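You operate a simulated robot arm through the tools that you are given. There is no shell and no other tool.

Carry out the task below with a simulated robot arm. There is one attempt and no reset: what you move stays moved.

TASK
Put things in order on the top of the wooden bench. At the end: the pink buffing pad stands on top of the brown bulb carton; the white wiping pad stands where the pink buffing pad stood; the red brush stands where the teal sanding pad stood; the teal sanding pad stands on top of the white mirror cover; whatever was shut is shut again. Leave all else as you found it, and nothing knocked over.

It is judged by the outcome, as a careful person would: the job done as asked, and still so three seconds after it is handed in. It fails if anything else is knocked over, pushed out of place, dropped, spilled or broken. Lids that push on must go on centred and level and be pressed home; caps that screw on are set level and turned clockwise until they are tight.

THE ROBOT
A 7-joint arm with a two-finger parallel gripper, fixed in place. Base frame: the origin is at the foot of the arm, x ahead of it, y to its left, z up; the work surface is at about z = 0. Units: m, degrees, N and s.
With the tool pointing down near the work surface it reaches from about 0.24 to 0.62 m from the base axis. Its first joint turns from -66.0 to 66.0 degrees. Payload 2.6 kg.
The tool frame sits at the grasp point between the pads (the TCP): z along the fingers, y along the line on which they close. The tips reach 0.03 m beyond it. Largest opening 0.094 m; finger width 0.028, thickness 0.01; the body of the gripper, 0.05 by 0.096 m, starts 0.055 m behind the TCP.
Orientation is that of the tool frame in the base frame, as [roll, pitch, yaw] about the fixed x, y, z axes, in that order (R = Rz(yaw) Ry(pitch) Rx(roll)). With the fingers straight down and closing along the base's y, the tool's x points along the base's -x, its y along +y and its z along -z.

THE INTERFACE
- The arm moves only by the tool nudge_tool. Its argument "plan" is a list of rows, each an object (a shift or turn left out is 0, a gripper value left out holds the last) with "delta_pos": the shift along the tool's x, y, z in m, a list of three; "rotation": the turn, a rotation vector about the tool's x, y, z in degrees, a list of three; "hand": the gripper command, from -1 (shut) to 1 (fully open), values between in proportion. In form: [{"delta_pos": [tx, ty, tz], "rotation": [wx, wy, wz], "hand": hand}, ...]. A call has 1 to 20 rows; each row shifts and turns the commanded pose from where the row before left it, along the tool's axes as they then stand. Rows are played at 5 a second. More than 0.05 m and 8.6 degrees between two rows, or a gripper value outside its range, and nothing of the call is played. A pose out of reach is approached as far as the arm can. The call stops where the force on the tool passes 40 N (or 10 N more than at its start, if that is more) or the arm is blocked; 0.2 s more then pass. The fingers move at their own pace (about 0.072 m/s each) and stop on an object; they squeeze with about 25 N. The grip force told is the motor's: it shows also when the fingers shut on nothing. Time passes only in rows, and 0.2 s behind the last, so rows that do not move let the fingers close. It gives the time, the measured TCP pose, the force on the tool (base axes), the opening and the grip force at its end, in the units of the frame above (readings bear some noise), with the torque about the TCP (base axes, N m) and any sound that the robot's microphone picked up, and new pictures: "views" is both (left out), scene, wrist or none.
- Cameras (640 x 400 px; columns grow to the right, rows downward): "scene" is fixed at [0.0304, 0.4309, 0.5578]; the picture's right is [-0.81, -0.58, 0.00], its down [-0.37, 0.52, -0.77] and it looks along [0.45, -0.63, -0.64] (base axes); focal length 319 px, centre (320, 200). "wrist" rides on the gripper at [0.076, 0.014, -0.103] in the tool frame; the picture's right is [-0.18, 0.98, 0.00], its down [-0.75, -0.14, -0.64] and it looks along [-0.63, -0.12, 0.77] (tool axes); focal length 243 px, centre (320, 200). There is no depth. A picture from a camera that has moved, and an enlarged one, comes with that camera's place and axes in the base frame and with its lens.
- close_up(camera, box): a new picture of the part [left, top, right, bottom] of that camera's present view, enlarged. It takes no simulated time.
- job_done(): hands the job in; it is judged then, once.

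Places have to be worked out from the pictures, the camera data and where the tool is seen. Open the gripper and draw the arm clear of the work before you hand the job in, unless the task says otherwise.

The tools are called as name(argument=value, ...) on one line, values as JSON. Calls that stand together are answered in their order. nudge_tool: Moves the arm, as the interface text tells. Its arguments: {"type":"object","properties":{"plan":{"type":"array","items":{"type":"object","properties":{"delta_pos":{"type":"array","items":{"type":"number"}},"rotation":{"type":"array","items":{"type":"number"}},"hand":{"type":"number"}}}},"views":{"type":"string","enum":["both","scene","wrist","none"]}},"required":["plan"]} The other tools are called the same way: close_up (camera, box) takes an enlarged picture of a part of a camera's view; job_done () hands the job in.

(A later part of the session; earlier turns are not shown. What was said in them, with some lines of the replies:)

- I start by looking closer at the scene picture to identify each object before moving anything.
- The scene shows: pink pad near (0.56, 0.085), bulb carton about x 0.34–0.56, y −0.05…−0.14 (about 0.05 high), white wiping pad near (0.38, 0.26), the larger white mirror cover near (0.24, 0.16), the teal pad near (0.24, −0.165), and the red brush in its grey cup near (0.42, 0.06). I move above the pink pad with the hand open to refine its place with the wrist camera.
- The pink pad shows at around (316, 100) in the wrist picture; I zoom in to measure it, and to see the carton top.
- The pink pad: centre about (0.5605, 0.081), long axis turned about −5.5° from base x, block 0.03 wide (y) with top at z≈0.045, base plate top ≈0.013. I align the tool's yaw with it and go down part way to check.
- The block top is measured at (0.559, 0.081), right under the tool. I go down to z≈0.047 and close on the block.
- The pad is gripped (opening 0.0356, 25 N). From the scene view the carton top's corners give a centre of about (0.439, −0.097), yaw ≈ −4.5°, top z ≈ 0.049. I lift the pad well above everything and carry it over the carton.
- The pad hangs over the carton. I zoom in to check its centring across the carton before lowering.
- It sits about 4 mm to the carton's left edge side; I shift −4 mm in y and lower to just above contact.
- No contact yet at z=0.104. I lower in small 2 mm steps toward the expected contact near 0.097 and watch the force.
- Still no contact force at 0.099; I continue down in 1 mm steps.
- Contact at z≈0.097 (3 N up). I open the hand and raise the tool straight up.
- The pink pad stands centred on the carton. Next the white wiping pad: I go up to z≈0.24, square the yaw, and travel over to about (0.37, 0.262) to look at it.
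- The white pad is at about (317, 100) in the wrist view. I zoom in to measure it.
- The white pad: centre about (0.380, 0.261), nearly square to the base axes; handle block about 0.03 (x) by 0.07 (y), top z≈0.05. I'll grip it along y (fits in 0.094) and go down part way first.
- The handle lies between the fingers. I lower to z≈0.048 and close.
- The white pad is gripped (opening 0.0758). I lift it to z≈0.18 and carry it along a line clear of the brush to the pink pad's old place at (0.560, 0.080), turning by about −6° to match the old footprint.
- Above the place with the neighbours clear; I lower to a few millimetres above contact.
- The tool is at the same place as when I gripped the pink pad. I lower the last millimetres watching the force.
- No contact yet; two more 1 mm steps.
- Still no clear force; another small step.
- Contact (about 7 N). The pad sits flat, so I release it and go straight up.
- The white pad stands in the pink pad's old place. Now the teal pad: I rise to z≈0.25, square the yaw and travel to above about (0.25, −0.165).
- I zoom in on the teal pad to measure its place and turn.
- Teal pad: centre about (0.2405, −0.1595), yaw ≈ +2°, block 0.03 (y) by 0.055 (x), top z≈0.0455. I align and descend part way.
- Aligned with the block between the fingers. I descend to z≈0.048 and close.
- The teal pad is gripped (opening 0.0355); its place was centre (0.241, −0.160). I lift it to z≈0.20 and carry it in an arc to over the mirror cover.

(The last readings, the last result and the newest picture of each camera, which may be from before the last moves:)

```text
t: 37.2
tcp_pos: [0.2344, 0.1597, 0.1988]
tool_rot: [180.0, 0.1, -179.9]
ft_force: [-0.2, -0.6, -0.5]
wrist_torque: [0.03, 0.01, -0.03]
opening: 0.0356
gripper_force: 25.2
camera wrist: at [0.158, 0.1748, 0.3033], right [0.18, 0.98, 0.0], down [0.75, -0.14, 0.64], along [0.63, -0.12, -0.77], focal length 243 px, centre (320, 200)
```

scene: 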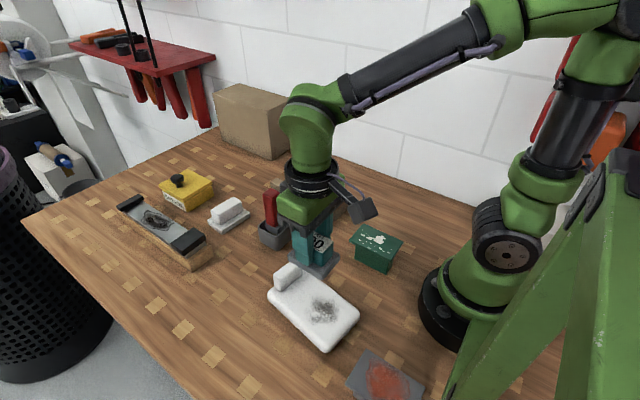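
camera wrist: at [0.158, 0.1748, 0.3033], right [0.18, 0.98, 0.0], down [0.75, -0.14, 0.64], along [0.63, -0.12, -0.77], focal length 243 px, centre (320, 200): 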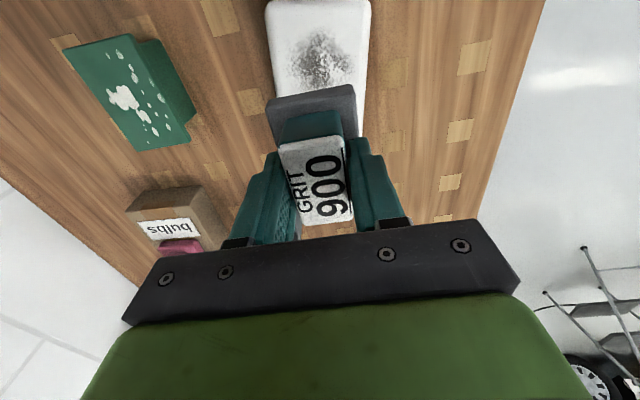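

I zoom in on the mirror cover in both cameras to place its edges and its raised end.

close_up(camera="wrist", box=[240, 0, 400, 125])

close_up(camera="scene", box=[250, 240, 378, 360])

```text
3.20 times, centred on (320, 62) of wrist
camera zoom: at [0.158, 0.1748, 0.3033], right [0.18, 0.98, 0.0], down [0.75, -0.14, 0.64], along [0.63, -0.12, -0.77], focal length 776 px, centre (320, 640)
```

zoom: 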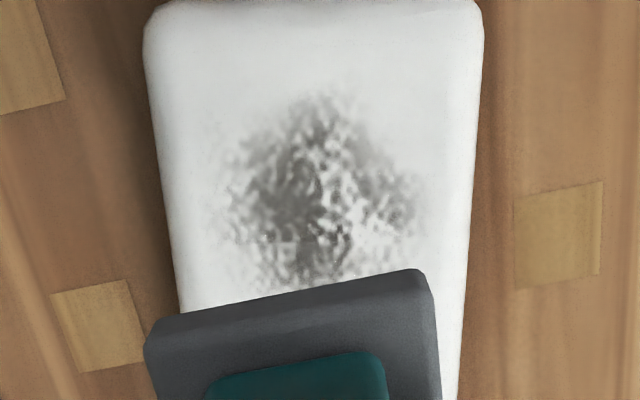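

```text
3.33 times, centred on (314, 300) of scene
camera zoom: at [0.0303, 0.4309, 0.5578], right [-0.81, -0.58, 0.0], down [-0.37, 0.52, -0.77], along [0.45, -0.63, -0.64], focal length 1065 px, centre (340, -133)
```

zoom: 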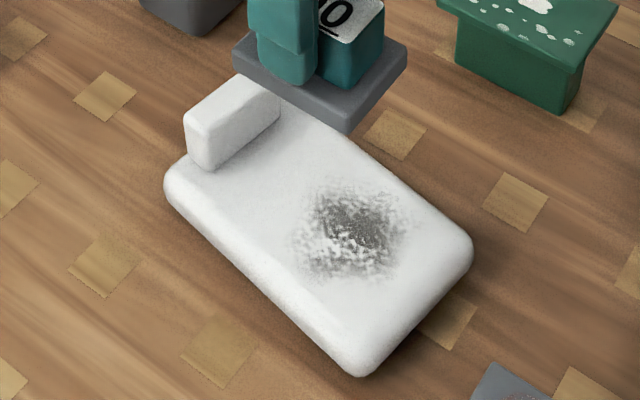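

The cover's flat area runs from about x 0.165 to its raised end at x≈0.298, centre line y≈0.160 at x 0.25, turned about −6°. I'll aim for (0.248, 0.160), clear of the raised end, turn to match and lower to z≈0.10 to look.

nudge_tool(plan=[{"delta_pos": [-0.0135, 0.0005, 0], "rotation": [0, 0, 6.0], "hand": -1}, {"delta_pos": [0, 0, 0.03]}, {"delta_pos": [0, 0, 0.03]}, {"delta_pos": [0, 0, 0.03]}, {"delta_pos": [0, 0, 0.008]}, {"delta_pos": [0, 0, 0]}], views="both")

close_up(camera="scene", box=[250, 220, 378, 340])

```text
t: 38.6
tcp_pos: [0.2487, 0.1619, 0.1009]
tool_rot: [-180.0, 0.0, 174.1]
ft_force: [0.3, 0.2, -0.2]
wrist_torque: [-0.03, 0.02, 0.0]
opening: 0.0355
gripper_force: 24.9
camera wrist: at [0.1742, 0.1835, 0.2046], right [0.29, 0.96, 0.0], down [0.74, -0.22, 0.64], along [0.61, -0.18, -0.77], focal length 243 px, centre (320, 200)
```

scene: 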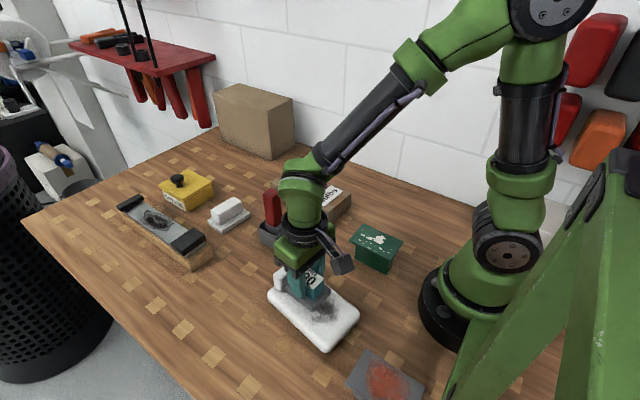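
wrist: 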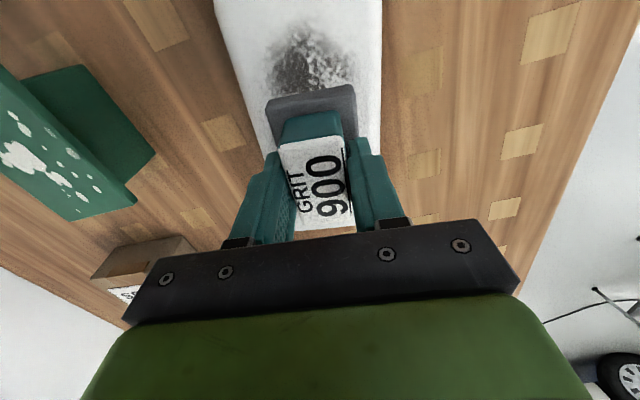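

```text
3.33 times, centred on (314, 280) of scene
camera zoom: at [0.0304, 0.4309, 0.5578], right [-0.81, -0.58, 0.0], down [-0.37, 0.52, -0.77], along [0.45, -0.63, -0.64], focal length 1065 px, centre (340, -67)
```

zoom: 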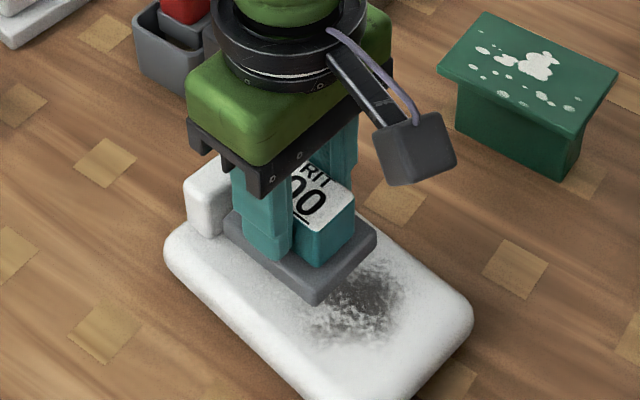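

The pad hovers about 2 cm above the cover, laterally centred. I lower 15 mm, then step.

nudge_tool(plan=[{"delta_pos": [0, 0, 0.008], "hand": -1}, {"delta_pos": [0, 0, 0.005]}, {"delta_pos": [0, 0, 0.002]}, {"delta_pos": [0, 0, 0]}], views="scene")

close_up(camera="scene", box=[260, 250, 340, 325])

```text
t: 39.6
tcp_pos: [0.2489, 0.16, 0.0864]
tool_rot: [180.0, 0.0, 173.9]
ft_force: [0.1, 0.0, -0.2]
wrist_torque: [-0.03, 0.03, 0.04]
opening: 0.0358
gripper_force: 24.6
```

scene: 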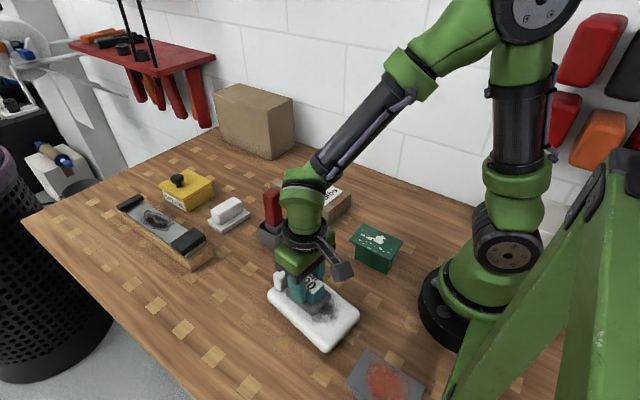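

```text
5.33 times, centred on (300, 288) of scene
camera zoom: at [0.0304, 0.4309, 0.5578], right [-0.81, -0.58, 0.0], down [-0.37, 0.52, -0.77], along [0.45, -0.63, -0.64], focal length 1704 px, centre (427, -267)
```

zoom: 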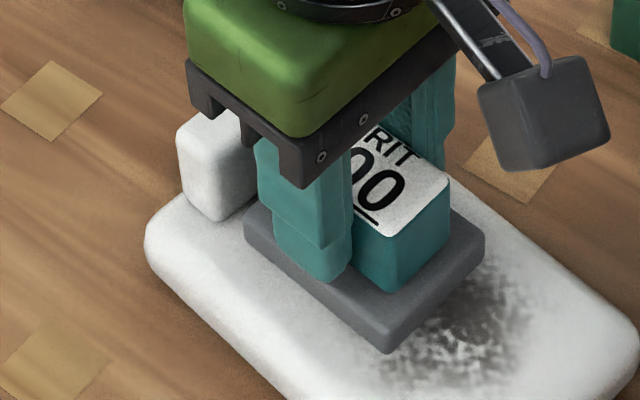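

Gap to the raised end is visible. I continue down in 1.5 mm steps.

nudge_tool(plan=[{"delta_pos": [0, 0, 0.0015], "hand": -1}, {"delta_pos": [0, 0, 0.0015]}, {"delta_pos": [0, 0, 0.001]}, {"delta_pos": [0, 0, 0]}], views="none")

```text
t: 40.6
tcp_pos: [0.2492, 0.1617, 0.0832]
tool_rot: [180.0, 0.0, 174.0]
ft_force: [0.6, 0.4, -0.2]
wrist_torque: [0.01, -0.01, -0.01]
opening: 0.0356
gripper_force: 25.0
```

Still free at 0.083; more small steps.

nudge_tool(plan=[{"delta_pos": [0, 0, 0.0015], "hand": -1}, {"delta_pos": [0, 0, 0.001]}, {"delta_pos": [0, 0, 0]}, {"delta_pos": [0, 0, 0]}], views="none")

close_up(camera="scene", box=[260, 250, 340, 325])

```text
t: 41.6
tcp_pos: [0.25, 0.1612, 0.0805]
tool_rot: [-180.0, -0.1, 174.0]
ft_force: [0.1, -0.2, -0.5]
wrist_torque: [-0.03, 0.0, 0.02]
opening: 0.0357
gripper_force: 25.0
```

```text
5.33 times, centred on (300, 288) of scene
camera zoom: at [0.0304, 0.4309, 0.5578], right [-0.81, -0.58, 0.0], down [-0.37, 0.52, -0.77], along [0.45, -0.63, -0.64], focal length 1704 px, centre (427, -267)
```

zoom: 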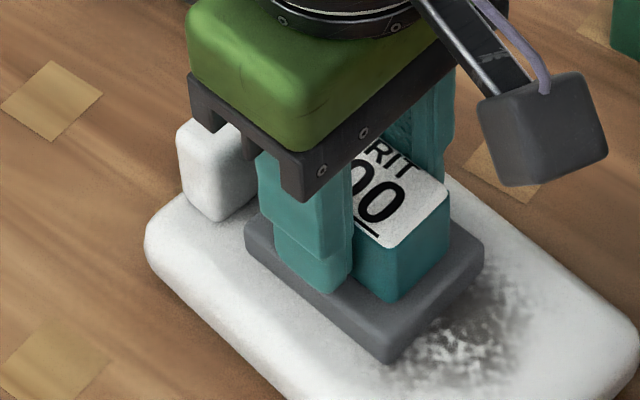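

Nearly there by the picture; still no force. Two more millimetres.

nudge_tool(plan=[{"delta_pos": [0, 0, 0.001], "hand": -1}, {"delta_pos": [0, 0, 0.001]}, {"delta_pos": [0, 0, 0]}], views="none")

```text
t: 42.4
tcp_pos: [0.2496, 0.1613, 0.0789]
tool_rot: [179.9, 0.0, 174.0]
ft_force: [-4.1, -3.2, 23.7]
wrist_torque: [0.01, 0.05, -0.02]
opening: 0.0357
gripper_force: 25.3
```

Contact at z≈0.079 (24 N). I ease up slightly, then open and rise.

nudge_tool(plan=[{"delta_pos": [0, 0, -0.0008], "hand": -1}, {"delta_pos": [0, 0, 0]}], views="none")

```text
t: 43.0
tcp_pos: [0.249, 0.161, 0.0797]
tool_rot: [-180.0, 0.1, 174.1]
ft_force: [3.7, 0.4, 9.9]
wrist_torque: [0.08, -0.31, 0.0]
opening: 0.0356
gripper_force: 25.0
```

The pad rests on the cover with about 10 N. I release and rise.

nudge_tool(plan=[{"hand": 0.0}, {"hand": 0.5}, {"hand": 0.8}, {"hand": 0.8}, {"delta_pos": [0, 0, -0.01]}, {"delta_pos": [0, 0, -0.03]}, {"delta_pos": [0, 0, -0.03]}, {"delta_pos": [0, 0, -0.03]}, {"delta_pos": [0, 0, -0.03]}, {"delta_pos": [0, 0, 0]}], views="both")

close_up(camera="scene", box=[250, 240, 378, 360])

```text
t: 45.2
tcp_pos: [0.2499, 0.1614, 0.2087]
tool_rot: [-180.0, 0.0, 174.1]
ft_force: [-0.4, 0.1, -0.7]
wrist_torque: [-0.02, 0.01, -0.03]
opening: 0.0846
gripper_force: 0.1
camera wrist: at [0.1746, 0.1833, 0.3122], right [0.28, 0.96, 0.0], down [0.73, -0.22, 0.64], along [0.62, -0.18, -0.77], focal length 243 px, centre (320, 200)
```

scene: 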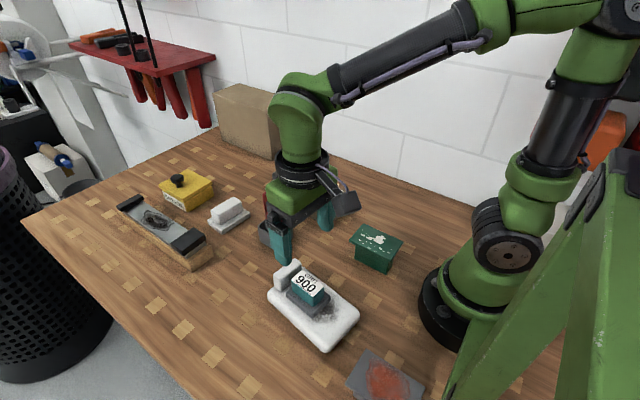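
wrist: 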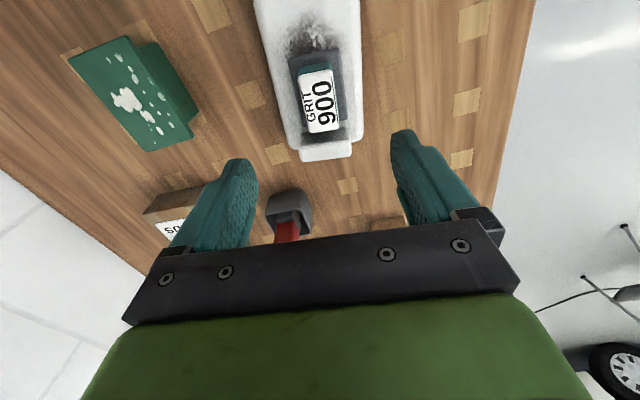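

```text
3.33 times, centred on (314, 300) of scene
camera zoom: at [0.0303, 0.4309, 0.5578], right [-0.81, -0.58, 0.0], down [-0.37, 0.52, -0.77], along [0.45, -0.63, -0.64], focal length 1065 px, centre (340, -133)
```

zoom: 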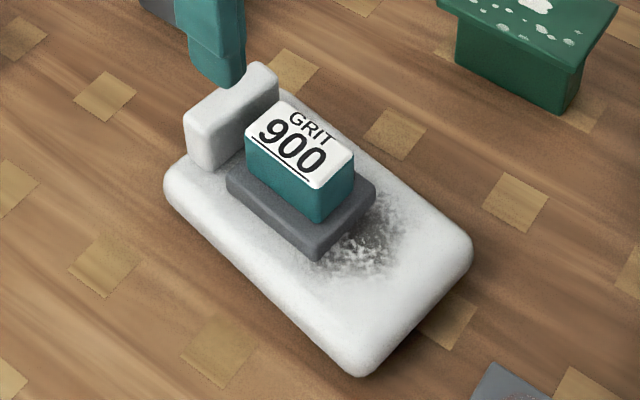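

The teal pad stands on the cover. I check in a close-up that it lies flat and free of the raised end.

close_up(camera="wrist", box=[240, 20, 400, 170])

close_up(camera="scene", box=[240, 180, 304, 260])

```text
2.67 times, centred on (320, 95) of wrist
camera zoom: at [0.1746, 0.1833, 0.3122], right [0.28, 0.96, 0.0], down [0.73, -0.22, 0.64], along [0.62, -0.18, -0.77], focal length 647 px, centre (320, 480)
```

zoom: 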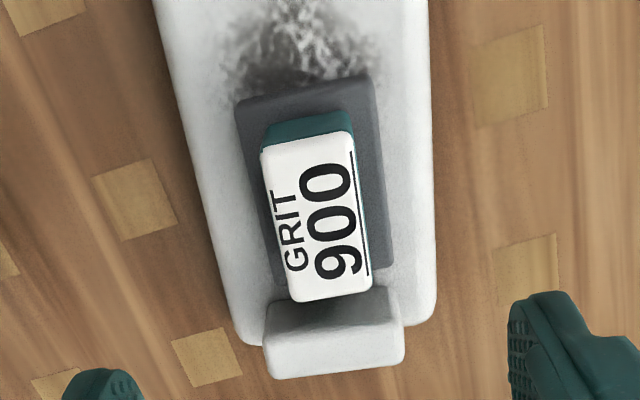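

```text
5.00 times, centred on (272, 220) of scene
camera zoom: at [0.0303, 0.4309, 0.5578], right [-0.81, -0.58, 0.0], down [-0.37, 0.52, -0.77], along [0.45, -0.63, -0.64], focal length 1597 px, centre (560, 100)
```

zoom: 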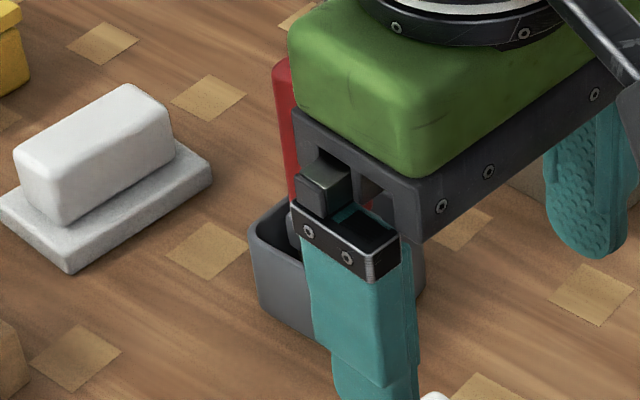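

The teal pad sits flat with a small gap to the raised end. Next the red brush: I rise to z≈0.26, square the yaw and move over the cup at about (0.42, 0.06) to measure it, open hand.

nudge_tool(plan=[{"delta_pos": [0, 0, -0.03], "rotation": [0, 0, -5.9], "hand": 1}, {"delta_pos": [0, 0, -0.02]}, {"delta_pos": [-0.0288, -0.0166, 0]}, {"delta_pos": [-0.0288, -0.0166, 0]}, {"delta_pos": [-0.0288, -0.0166, 0]}, {"delta_pos": [-0.0288, -0.0166, 0]}, {"delta_pos": [-0.0288, -0.0166, 0]}, {"delta_pos": [-0.0288, -0.0166, 0]}, {"delta_pos": [0, 0, 0]}], views="both")

```text
t: 47.2
tcp_pos: [0.4226, 0.0607, 0.2603]
tool_rot: [180.0, 0.0, 179.9]
ft_force: [-0.9, 0.2, 0.7]
wrist_torque: [0.04, -0.02, 0.03]
opening: 0.0941
gripper_force: 0.0
camera wrist: at [0.346, 0.0752, 0.3631], right [0.18, 0.98, 0.0], down [0.75, -0.14, 0.64], along [0.63, -0.12, -0.77], focal length 243 px, centre (320, 200)
```

scene: 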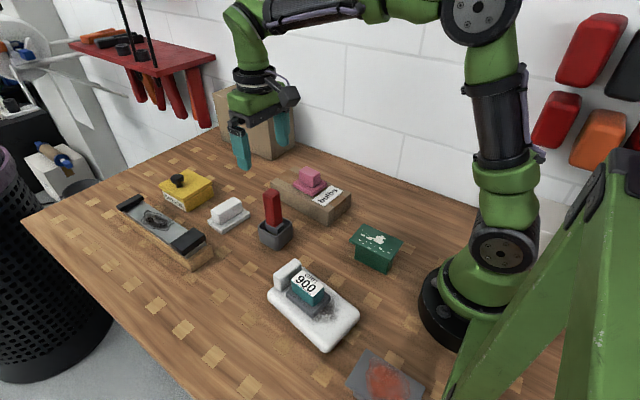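
wrist: 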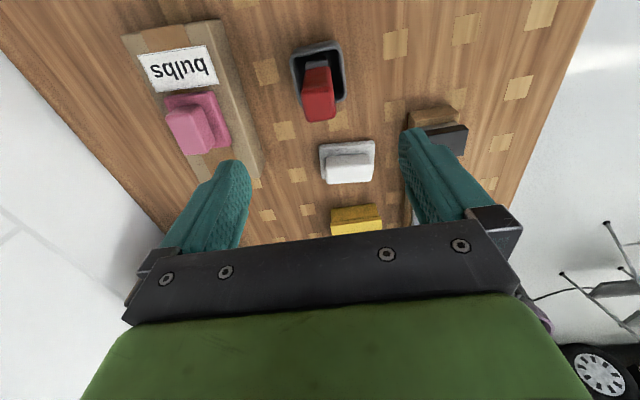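

I zoom in on the brush and its cup from both cameras.

close_up(camera="wrist", box=[272, 30, 368, 130])

close_up(camera="scene", box=[240, 180, 304, 255])

```text
4.00 times, centred on (320, 80) of wrist
camera zoom: at [0.346, 0.0752, 0.3631], right [0.18, 0.98, 0.0], down [0.75, -0.14, 0.64], along [0.63, -0.12, -0.77], focal length 970 px, centre (320, 680)
```

zoom: 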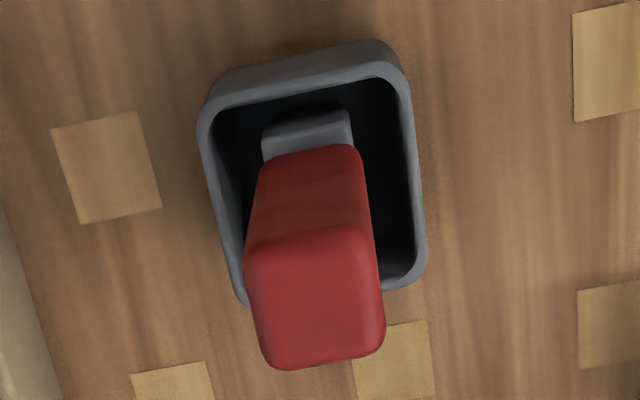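

```text
5.33 times, centred on (272, 218) of scene
camera zoom: at [0.0304, 0.4309, 0.5578], right [-0.81, -0.58, 0.0], down [-0.37, 0.52, -0.77], along [0.45, -0.63, -0.64], focal length 1704 px, centre (576, 107)
```

zoom: 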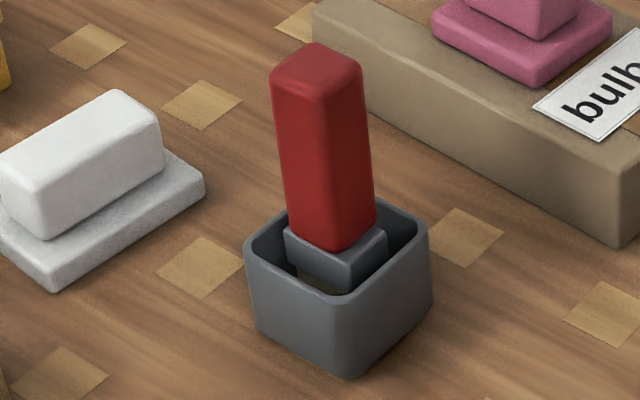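

The brush handle is vertical, centre about (0.4205, 0.061), about 0.027 square, top z≈0.139, yaw ≈ −2.5°; grey ferrule below z≈0.058. I align and descend with the fingers straddling the handle to z≈0.15 first.

nudge_tool(plan=[{"delta_pos": [0.002, 0.0003, 0.03], "rotation": [0, 0, 2.5], "hand": 1}, {"delta_pos": [0, 0, 0.03]}, {"delta_pos": [0, 0, 0.03]}, {"delta_pos": [0, 0, 0.015]}, {"delta_pos": [0, 0, 0]}], views="both")

```text
t: 48.4
tcp_pos: [0.4194, 0.062, 0.1533]
tool_rot: [-179.9, 0.1, 177.3]
ft_force: [0.9, 0.1, -0.3]
wrist_torque: [0.01, -0.01, 0.0]
opening: 0.0938
gripper_force: 0.1
camera wrist: at [0.3438, 0.0794, 0.2571], right [0.23, 0.97, 0.0], down [0.75, -0.17, 0.64], along [0.62, -0.15, -0.77], focal length 243 px, centre (320, 200)
```

scene: 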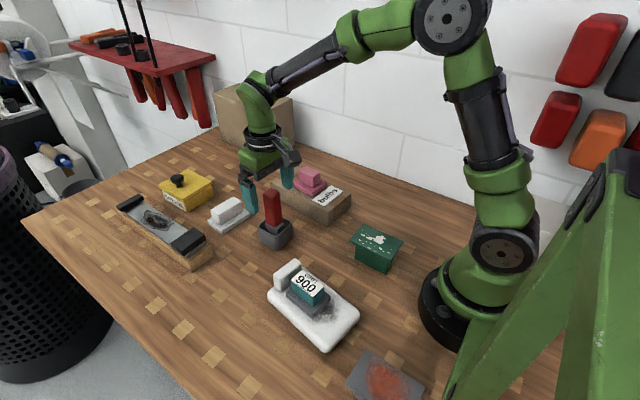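
wrist: 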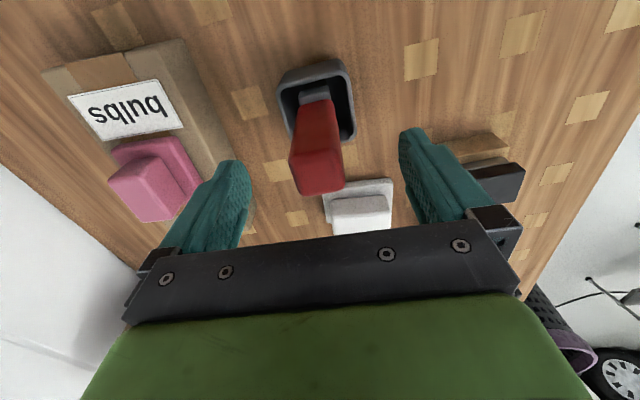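

The handle is centred between the fingers. I lower to z≈0.10 and close on it.

nudge_tool(plan=[{"delta_pos": [0, 0, 0.02], "hand": 1}, {"delta_pos": [0, 0, 0.02]}, {"delta_pos": [0, 0, 0.012]}, {"delta_pos": [0, 0, 0]}, {"hand": -1}, {"hand": -1}, {"hand": -1}, {"hand": -1}, {"hand": -1}, {"hand": -1}], views="both")

close_up(camera="scene", box=[220, 160, 320, 260])

```text
t: 50.6
tcp_pos: [0.4197, 0.0618, 0.1024]
tool_rot: [-180.0, 0.0, 177.3]
ft_force: [-0.1, -0.2, -0.1]
wrist_torque: [0.02, 0.0, 0.02]
opening: 0.0339
gripper_force: 25.6
camera wrist: at [0.3439, 0.0793, 0.2056], right [0.23, 0.97, 0.0], down [0.75, -0.17, 0.64], along [0.63, -0.15, -0.77], focal length 243 px, centre (320, 200)
```

scene: 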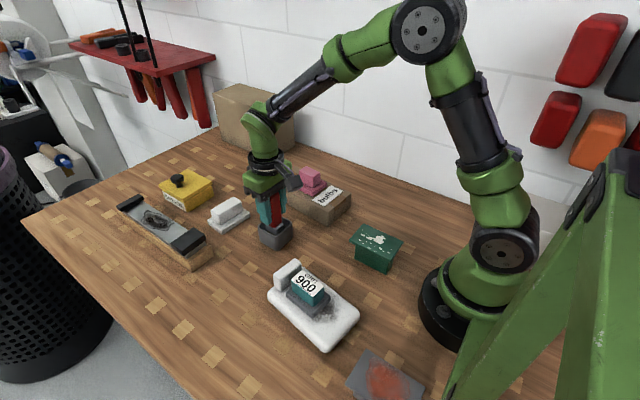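
wrist: 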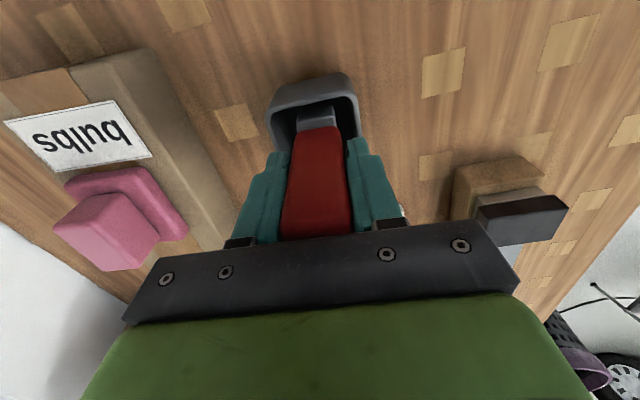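

```text
4.00 times, centred on (270, 210) of scene
camera zoom: at [0.0304, 0.4309, 0.5578], right [-0.81, -0.58, 0.0], down [-0.37, 0.52, -0.77], along [0.45, -0.63, -0.64], focal length 1278 px, centre (520, 160)
```

zoom: 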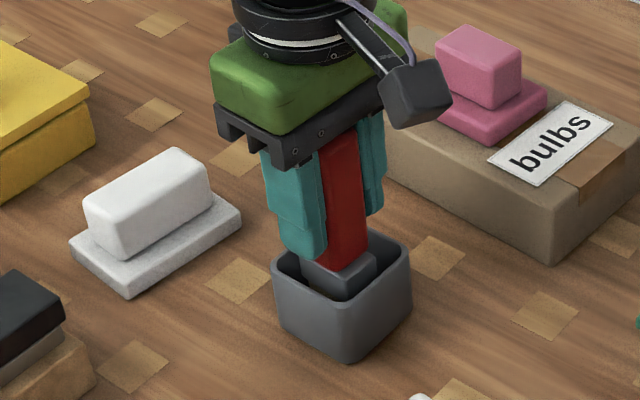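

The handle is gripped (opening 0.034). I lift straight up slowly and check that only the brush comes, not the cup.

nudge_tool(plan=[{"delta_pos": [0, 0, -0.01], "hand": -1}, {"delta_pos": [0, 0, -0.01]}, {"delta_pos": [0, 0, -0.015]}, {"delta_pos": [0, 0, -0.015]}, {"delta_pos": [0, 0, 0]}], views="both")

close_up(camera="scene", box=[220, 160, 320, 260])

```text
t: 51.8
tcp_pos: [0.4192, 0.0613, 0.1523]
tool_rot: [180.0, 0.0, 177.5]
ft_force: [-0.4, -0.4, -0.2]
wrist_torque: [-0.04, 0.02, -0.02]
opening: 0.034
gripper_force: 25.3
camera wrist: at [0.3433, 0.0791, 0.2558], right [0.23, 0.97, 0.0], down [0.75, -0.17, 0.64], along [0.63, -0.15, -0.77], focal length 243 px, centre (320, 200)
```

scene: 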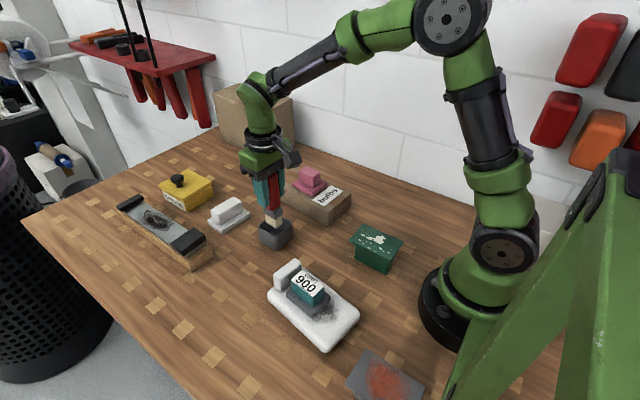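
wrist: 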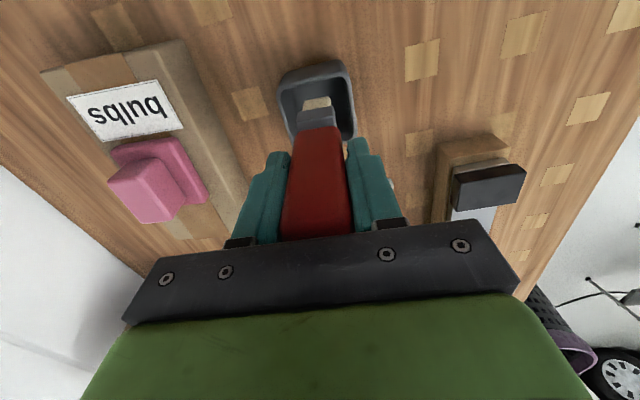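

```text
4.00 times, centred on (270, 210) of scene
camera zoom: at [0.0304, 0.4309, 0.5578], right [-0.81, -0.58, 0.0], down [-0.37, 0.52, -0.77], along [0.45, -0.63, -0.64], focal length 1278 px, centre (520, 160)
```

zoom: 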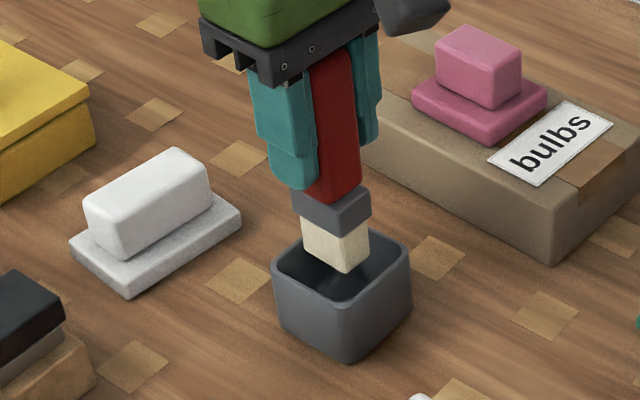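

The brush comes out alone with its cream bristles; its bottom is about 0.10 m below the TCP. I raise it to z≈0.24 and carry it over to the teal pad's old place at (0.2405, −0.160).

nudge_tool(plan=[{"delta_pos": [0, 0, -0.02], "hand": -1}, {"delta_pos": [0, 0, -0.025]}, {"delta_pos": [0, 0, -0.025]}, {"delta_pos": [0, 0, -0.02]}, {"delta_pos": [0.0169, -0.0229, 0]}, {"delta_pos": [0.0169, -0.0229, 0]}, {"delta_pos": [0.0169, -0.0229, 0]}, {"delta_pos": [0.0169, -0.0229, 0]}, {"delta_pos": [0.0169, -0.0229, 0]}, {"delta_pos": [0.0169, -0.0229, 0]}, {"delta_pos": [0.0169, -0.0229, 0]}, {"delta_pos": [0.0169, -0.0229, 0]}, {"delta_pos": [0.0168, -0.023, 0]}, {"delta_pos": [0.0168, -0.023, 0]}, {"delta_pos": [0, 0, 0]}, {"delta_pos": [0, 0, 0]}], views="both")

close_up(camera="scene", box=[340, 100, 460, 260])

```text
t: 55.2
tcp_pos: [0.2409, -0.1599, 0.2411]
tool_rot: [180.0, 0.1, 177.5]
ft_force: [-0.1, 0.3, -0.4]
wrist_torque: [0.01, -0.01, 0.05]
opening: 0.0338
gripper_force: 25.1
camera wrist: at [0.1641, -0.1419, 0.345], right [0.23, 0.97, 0.0], down [0.75, -0.17, 0.64], along [0.63, -0.15, -0.77], focal length 243 px, centre (320, 200)
```

scene: 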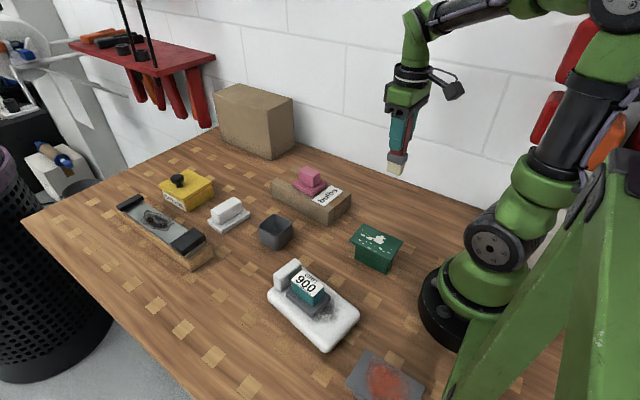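
wrist: 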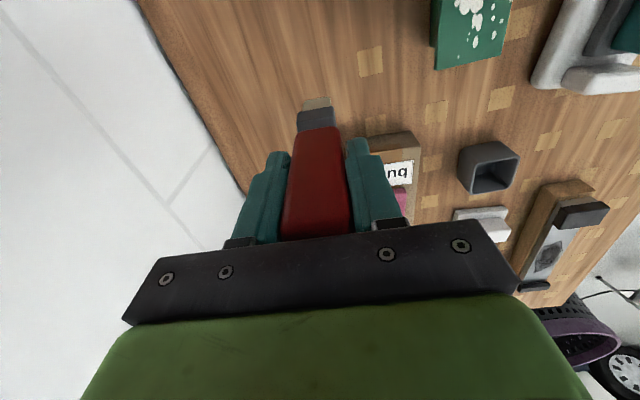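

```text
2.50 times, centred on (400, 180) of scene
camera zoom: at [0.0304, 0.4309, 0.5578], right [-0.81, -0.58, 0.0], down [-0.37, 0.52, -0.77], along [0.45, -0.63, -0.64], focal length 799 px, centre (120, 250)
```

zoom: 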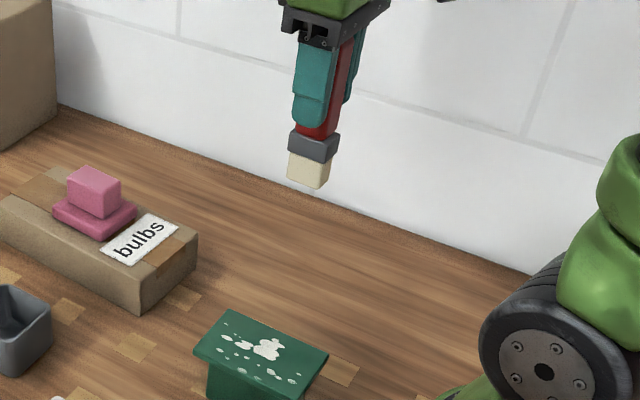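

The brush hangs upright over the place. I lower to about 6 mm above the expected contact (TCP ≈ 0.100).

nudge_tool(plan=[{"delta_pos": [0, 0, 0.03], "hand": -1}, {"delta_pos": [0, 0, 0.03]}, {"delta_pos": [0, 0, 0.03]}, {"delta_pos": [0, 0, 0.025]}, {"delta_pos": [0, 0, 0.015]}, {"delta_pos": [0, 0, 0.005]}, {"delta_pos": [0, 0, 0]}], views="both")

close_up(camera="scene", box=[350, 150, 430, 250])

```text
t: 56.8
tcp_pos: [0.2405, -0.1596, 0.1067]
tool_rot: [-180.0, 0.0, 177.3]
ft_force: [-0.3, 0.5, -0.2]
wrist_torque: [-0.01, 0.01, 0.02]
opening: 0.0339
gripper_force: 24.4
camera wrist: at [0.1645, -0.142, 0.2102], right [0.23, 0.97, 0.0], down [0.75, -0.17, 0.64], along [0.62, -0.15, -0.77], focal length 243 px, centre (320, 200)
```

scene: 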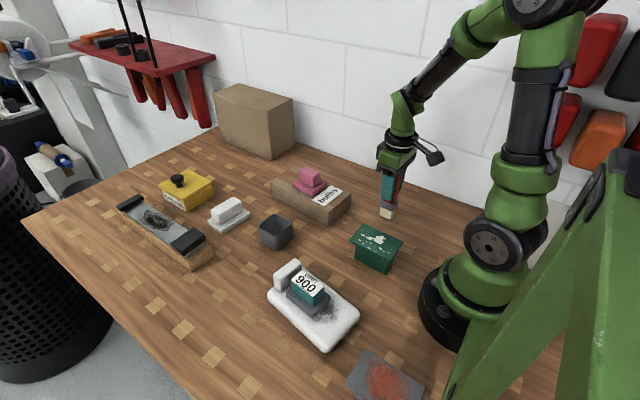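
wrist: 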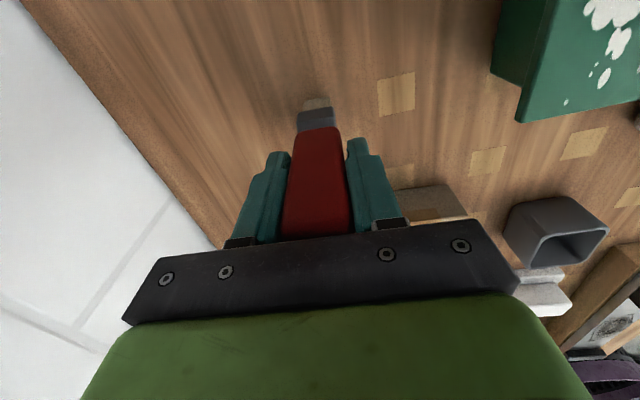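

```text
4.00 times, centred on (390, 200) of scene
camera zoom: at [0.0304, 0.4309, 0.5578], right [-0.81, -0.58, 0.0], down [-0.37, 0.52, -0.77], along [0.45, -0.63, -0.64], focal length 1278 px, centre (40, 200)
```

zoom: 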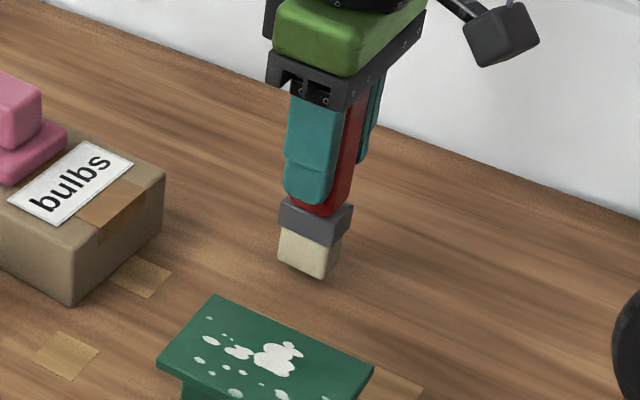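

The bristles are about 6 mm above the bench. I step down with force checks.

nudge_tool(plan=[{"delta_pos": [0, 0, 0.002], "hand": -1}, {"delta_pos": [0, 0, 0.001]}, {"delta_pos": [0, 0, 0.001]}, {"delta_pos": [0, 0, 0]}], views="none")

```text
t: 57.8
tcp_pos: [0.2405, -0.1606, 0.1022]
tool_rot: [-179.9, 0.0, 177.4]
ft_force: [-0.5, -0.2, -0.6]
wrist_torque: [0.02, 0.03, -0.01]
opening: 0.0337
gripper_force: 25.2
```

No contact yet; 1 mm steps onward.

nudge_tool(plan=[{"delta_pos": [0, 0, 0.001], "hand": -1}, {"delta_pos": [0, 0, 0]}, {"delta_pos": [0, 0, 0]}], views="none")

```text
t: 58.6
tcp_pos: [0.2406, -0.1605, 0.1022]
tool_rot: [-180.0, 0.0, 177.4]
ft_force: [-1.1, -0.2, -0.4]
wrist_torque: [0.02, -0.01, 0.03]
opening: 0.0337
gripper_force: 25.1
```

nudge_tool(plan=[{"delta_pos": [0, 0, 0.001], "hand": -1}, {"delta_pos": [0, 0, 0]}, {"delta_pos": [0, 0, 0]}], views="none")

```text
t: 59.4
tcp_pos: [0.2403, -0.1603, 0.101]
tool_rot: [180.0, 0.0, 177.5]
ft_force: [0.2, 0.0, -0.9]
wrist_torque: [-0.01, 0.0, 0.01]
opening: 0.0338
gripper_force: 25.4
```

Still free at about 0.101; I keep stepping by 0.8 mm.

nudge_tool(plan=[{"delta_pos": [0, 0, 0.0008], "hand": -1}, {"delta_pos": [0, 0, 0]}, {"delta_pos": [0, 0, 0]}], views="none")

```text
t: 60.2
tcp_pos: [0.2398, -0.1596, 0.1006]
tool_rot: [179.9, 0.0, 177.4]
ft_force: [-0.2, 0.0, 0.4]
wrist_torque: [-0.01, 0.03, 0.02]
opening: 0.0339
gripper_force: 24.8
```

No clear contact yet (0.4 N); another 0.8 mm.

nudge_tool(plan=[{"delta_pos": [0, 0, 0.0008], "hand": -1}, {"delta_pos": [0, 0, 0]}, {"delta_pos": [0, 0, 0]}], views="none")

close_up(camera="scene", box=[360, 170, 420, 230])

```text
t: 61.0
tcp_pos: [0.2406, -0.1604, 0.0999]
tool_rot: [-179.9, -0.1, 177.4]
ft_force: [0.1, 0.3, -1.0]
wrist_torque: [0.01, -0.01, 0.0]
opening: 0.0339
gripper_force: 24.7
```

```text
6.67 times, centred on (390, 200) of scene
camera zoom: at [0.0304, 0.4309, 0.5578], right [-0.81, -0.58, 0.0], down [-0.37, 0.52, -0.77], along [0.45, -0.63, -0.64], focal length 2130 px, centre (-147, 200)
```

zoom: 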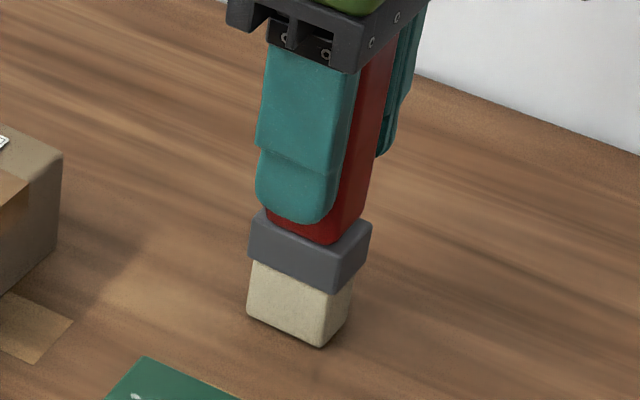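

By the picture about 1 mm remains. Another 0.8 mm step.

nudge_tool(plan=[{"delta_pos": [0, 0, 0.0008], "hand": -1}, {"delta_pos": [0, 0, 0]}, {"delta_pos": [0, 0, 0]}], views="none")

```text
t: 61.8
tcp_pos: [0.2413, -0.1591, 0.0989]
tool_rot: [-180.0, 0.0, 177.4]
ft_force: [0.5, -0.1, -0.8]
wrist_torque: [0.02, 0.02, -0.02]
opening: 0.0338
gripper_force: 25.2
```

Still no force; another 0.8 mm.

nudge_tool(plan=[{"delta_pos": [0, 0, 0.0008], "hand": -1}, {"delta_pos": [0, 0, 0]}, {"delta_pos": [0, 0, 0]}], views="none")

```text
t: 62.6
tcp_pos: [0.2413, -0.1597, 0.0983]
tool_rot: [-180.0, 0.2, 177.4]
ft_force: [-3.9, 0.7, 16.4]
wrist_torque: [0.05, 0.42, -0.05]
opening: 0.0338
gripper_force: 24.7
```

Contact (16 N). I ease up 0.5 mm to take off the load, then check.

nudge_tool(plan=[{"delta_pos": [0, 0, -0.0005], "hand": -1}, {"delta_pos": [0, 0, 0]}], views="none")

```text
t: 63.2
tcp_pos: [0.2414, -0.159, 0.0988]
tool_rot: [180.0, 0.1, 177.4]
ft_force: [1.3, -0.5, 3.9]
wrist_torque: [-0.08, -0.16, -0.01]
opening: 0.0336
gripper_force: 25.1
```

The brush is standing on the bench with about 4 N. I open slowly and look before rising.

nudge_tool(plan=[{"hand": -0.15}, {"hand": 0.0}, {"hand": 0.2}, {"hand": 0.5}, {"hand": 0.8}, {"hand": 0.8}], views="both")

close_up(camera="scene", box=[350, 150, 430, 240])

```text
t: 64.6
tcp_pos: [0.2411, -0.1593, 0.0978]
tool_rot: [180.0, 0.0, 177.3]
ft_force: [-0.2, -0.3, -0.6]
wrist_torque: [-0.01, -0.01, -0.01]
opening: 0.0845
gripper_force: 0.0
camera wrist: at [0.1648, -0.1417, 0.2015], right [0.23, 0.97, 0.0], down [0.75, -0.17, 0.64], along [0.63, -0.15, -0.77], focal length 243 px, centre (320, 200)
```

scene: 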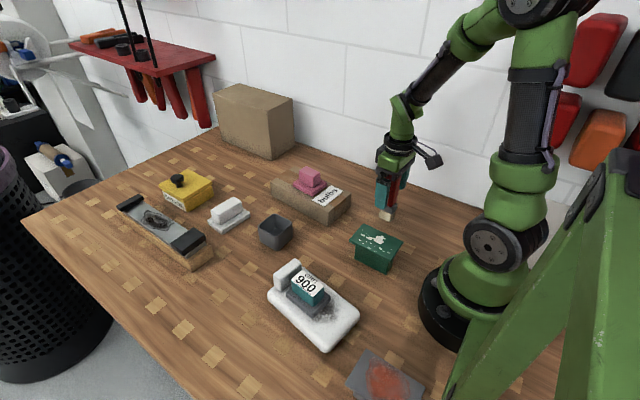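
wrist: 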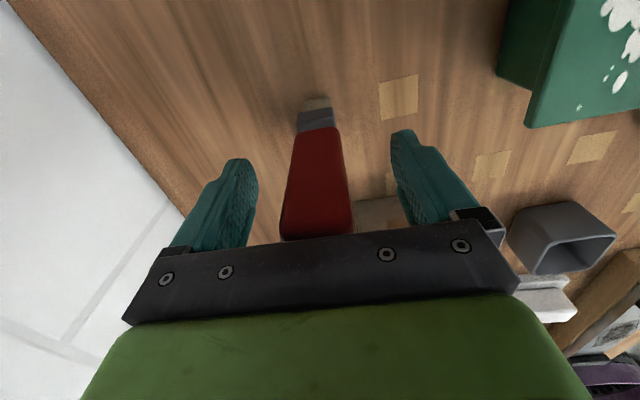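

```text
4.44 times, centred on (390, 195) of scene
camera zoom: at [0.0304, 0.4309, 0.5578], right [-0.81, -0.58, 0.0], down [-0.37, 0.52, -0.77], along [0.45, -0.63, -0.64], focal length 1420 px, centre (9, 222)
```

zoom: 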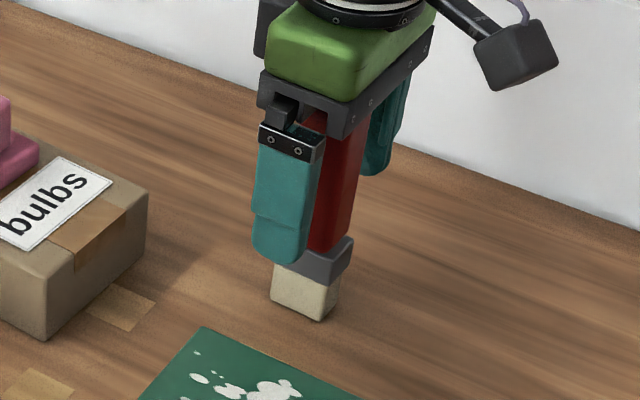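

The brush stands upright on its own. I rise straight up and then move clear.

nudge_tool(plan=[{"delta_pos": [0, 0, -0.01], "hand": 0.8}, {"delta_pos": [0, 0, -0.02]}, {"delta_pos": [0, 0, -0.03]}, {"delta_pos": [0, 0, -0.03]}, {"delta_pos": [0, 0, -0.03]}, {"delta_pos": [0, 0, -0.03]}, {"delta_pos": [0, 0, -0.02]}, {"delta_pos": [0, 0, 0]}], views="both")

close_up(camera="scene", box=[350, 150, 430, 240])

close_up(camera="wrist", box=[256, 0, 384, 160])

```text
t: 66.4
tcp_pos: [0.2412, -0.1605, 0.2671]
tool_rot: [180.0, 0.0, 177.6]
ft_force: [0.4, 0.1, -0.2]
wrist_torque: [-0.01, 0.0, -0.01]
opening: 0.0844
gripper_force: 0.1
camera wrist: at [0.1654, -0.1425, 0.3713], right [0.23, 0.97, 0.0], down [0.75, -0.17, 0.64], along [0.63, -0.15, -0.77], focal length 243 px, centre (320, 200)
```

scene: 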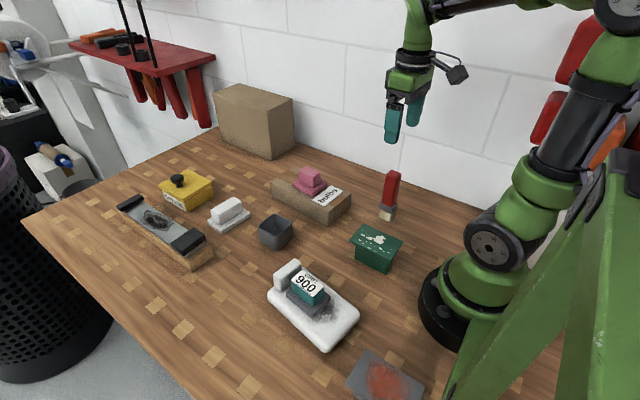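
wrist: 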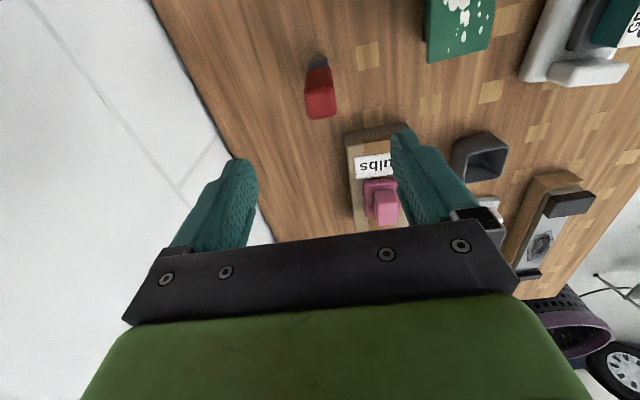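

```text
4.44 times, centred on (390, 195) of scene
camera zoom: at [0.0303, 0.4309, 0.5578], right [-0.81, -0.58, 0.0], down [-0.37, 0.52, -0.77], along [0.45, -0.63, -0.64], focal length 1420 px, centre (9, 222)
```

zoom: 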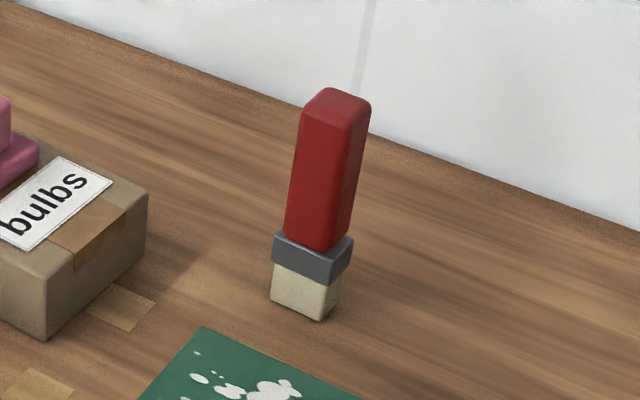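

```text
2.50 times, centred on (320, 80) of wrist
camera zoom: at [0.1654, -0.1425, 0.3713], right [0.23, 0.97, 0.0], down [0.75, -0.17, 0.64], along [0.63, -0.15, -0.77], focal length 606 px, centre (320, 500)
```

zoom: 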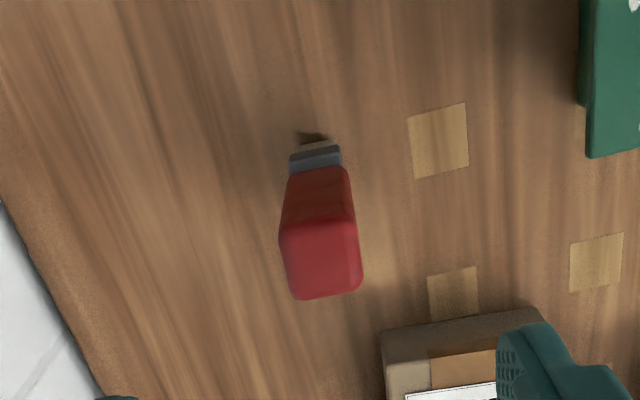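

All four are placed: brush upright at the teal pad's old spot, white pad in the pink's place, pink on the carton, teal on the cover. I open fully and withdraw to the start pose, high above everything, and take a last look.

nudge_tool(plan=[{"delta_pos": [0, 0, -0.02], "hand": 1}, {"delta_pos": [-0.028, 0.027, 0]}, {"delta_pos": [-0.028, 0.027, 0]}, {"delta_pos": [-0.028, 0.027, 0]}, {"delta_pos": [-0.028, 0.027, 0]}, {"delta_pos": [-0.028, 0.027, 0]}, {"delta_pos": [-0.028, 0.027, 0]}, {"delta_pos": [-0.028, 0.027, 0], "rotation": [0, 0, -2.5]}, {"delta_pos": [0, 0, 0]}, {"delta_pos": [0, 0, 0]}, {"delta_pos": [0, 0, 0]}, {"delta_pos": [0, 0, 0]}, {"delta_pos": [0, 0, 0]}], views="both")

close_up(camera="scene", box=[100, 150, 300, 275])

close_up(camera="scene", box=[240, 150, 440, 275])

close_up(camera="scene", box=[180, 240, 436, 400])

```text
t: 69.2
tcp_pos: [0.4438, 0.0204, 0.2877]
tool_rot: [180.0, 0.0, 179.9]
ft_force: [0.8, 0.2, 0.6]
wrist_torque: [-0.02, 0.0, 0.0]
opening: 0.0942
gripper_force: 0.0
camera wrist: at [0.3677, 0.0348, 0.3914], right [0.18, 0.98, 0.0], down [0.75, -0.14, 0.64], along [0.63, -0.12, -0.77], focal length 243 px, centre (320, 200)
```

scene: 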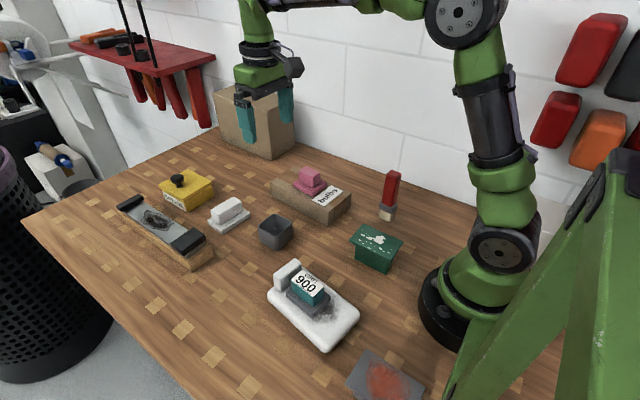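
wrist: 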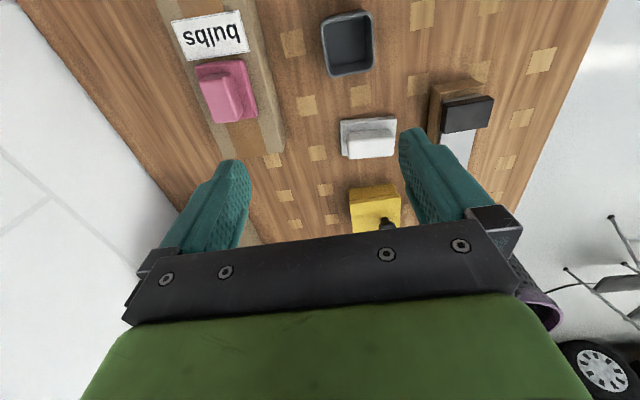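

```text
3.20 times, centred on (200, 212) of scene
camera zoom: at [0.0304, 0.4309, 0.5578], right [-0.81, -0.58, 0.0], down [-0.37, 0.52, -0.77], along [0.45, -0.63, -0.64], focal length 1022 px, centre (704, 160)
```

zoom: 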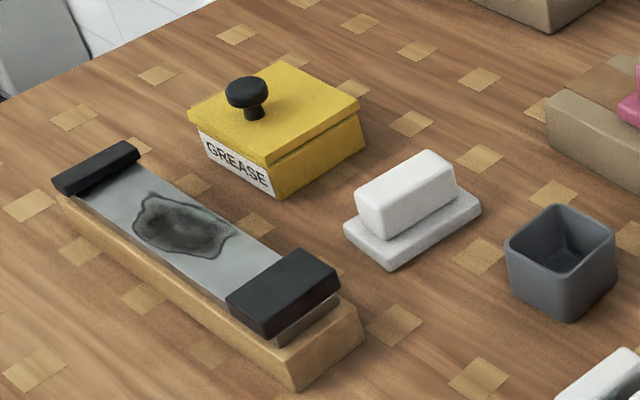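

```text
3.20 times, centred on (340, 212) of scene
camera zoom: at [0.0304, 0.4309, 0.5578], right [-0.81, -0.58, 0.0], down [-0.37, 0.52, -0.77], along [0.45, -0.63, -0.64], focal length 1022 px, centre (256, 160)
```

zoom: 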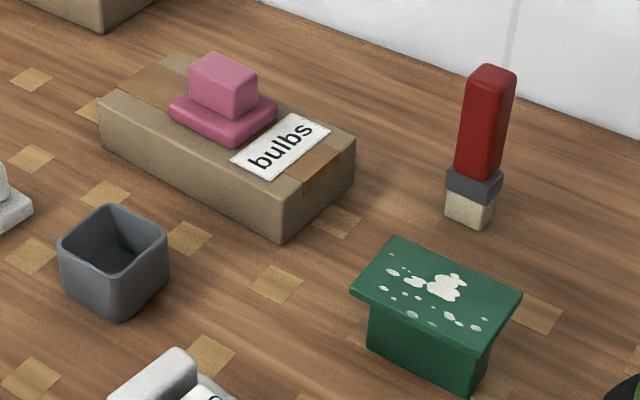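

```text
2.50 times, centred on (308, 320) of scene
camera zoom: at [0.0304, 0.4309, 0.5578], right [-0.81, -0.58, 0.0], down [-0.37, 0.52, -0.77], along [0.45, -0.63, -0.64], focal length 799 px, centre (350, -100)
```

zoom: 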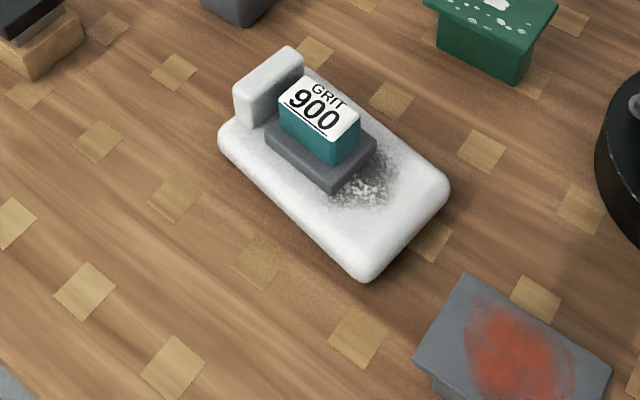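

The final close-ups show all four objects in place and steady. The cup, carton, cover, boxes and whetstone are in the same picture positions as at the start, no lid was opened, and the arm is clear with the hand open, so I hand the job in.

job_done()

```text
The job is handed in.
```

The bench is set out as you asked, and I've handed the job in. I haven't been given the verdict.

- **Pink buffing pad:** it stands flat on top of the bulb carton, near the centre.
- **White wiping pad:** it stands where the pink pad was, to within a few millimetres by the camera measurements. I turned it about 6° to line up with the pink pad's old footprint.
- **Teal sanding pad:** it stands flat on the mirror cover, with a small gap to the cover's raised end. It partly covers the dark smudge there.
- **Red brush:** it stands upright on its bristles where the teal pad was. Its grey cup stayed where it was and is now empty.

No lid or box was opened, so nothing needed shutting again. In the last pictures everything else looked to be where it started. The arm is clear with the gripper open.
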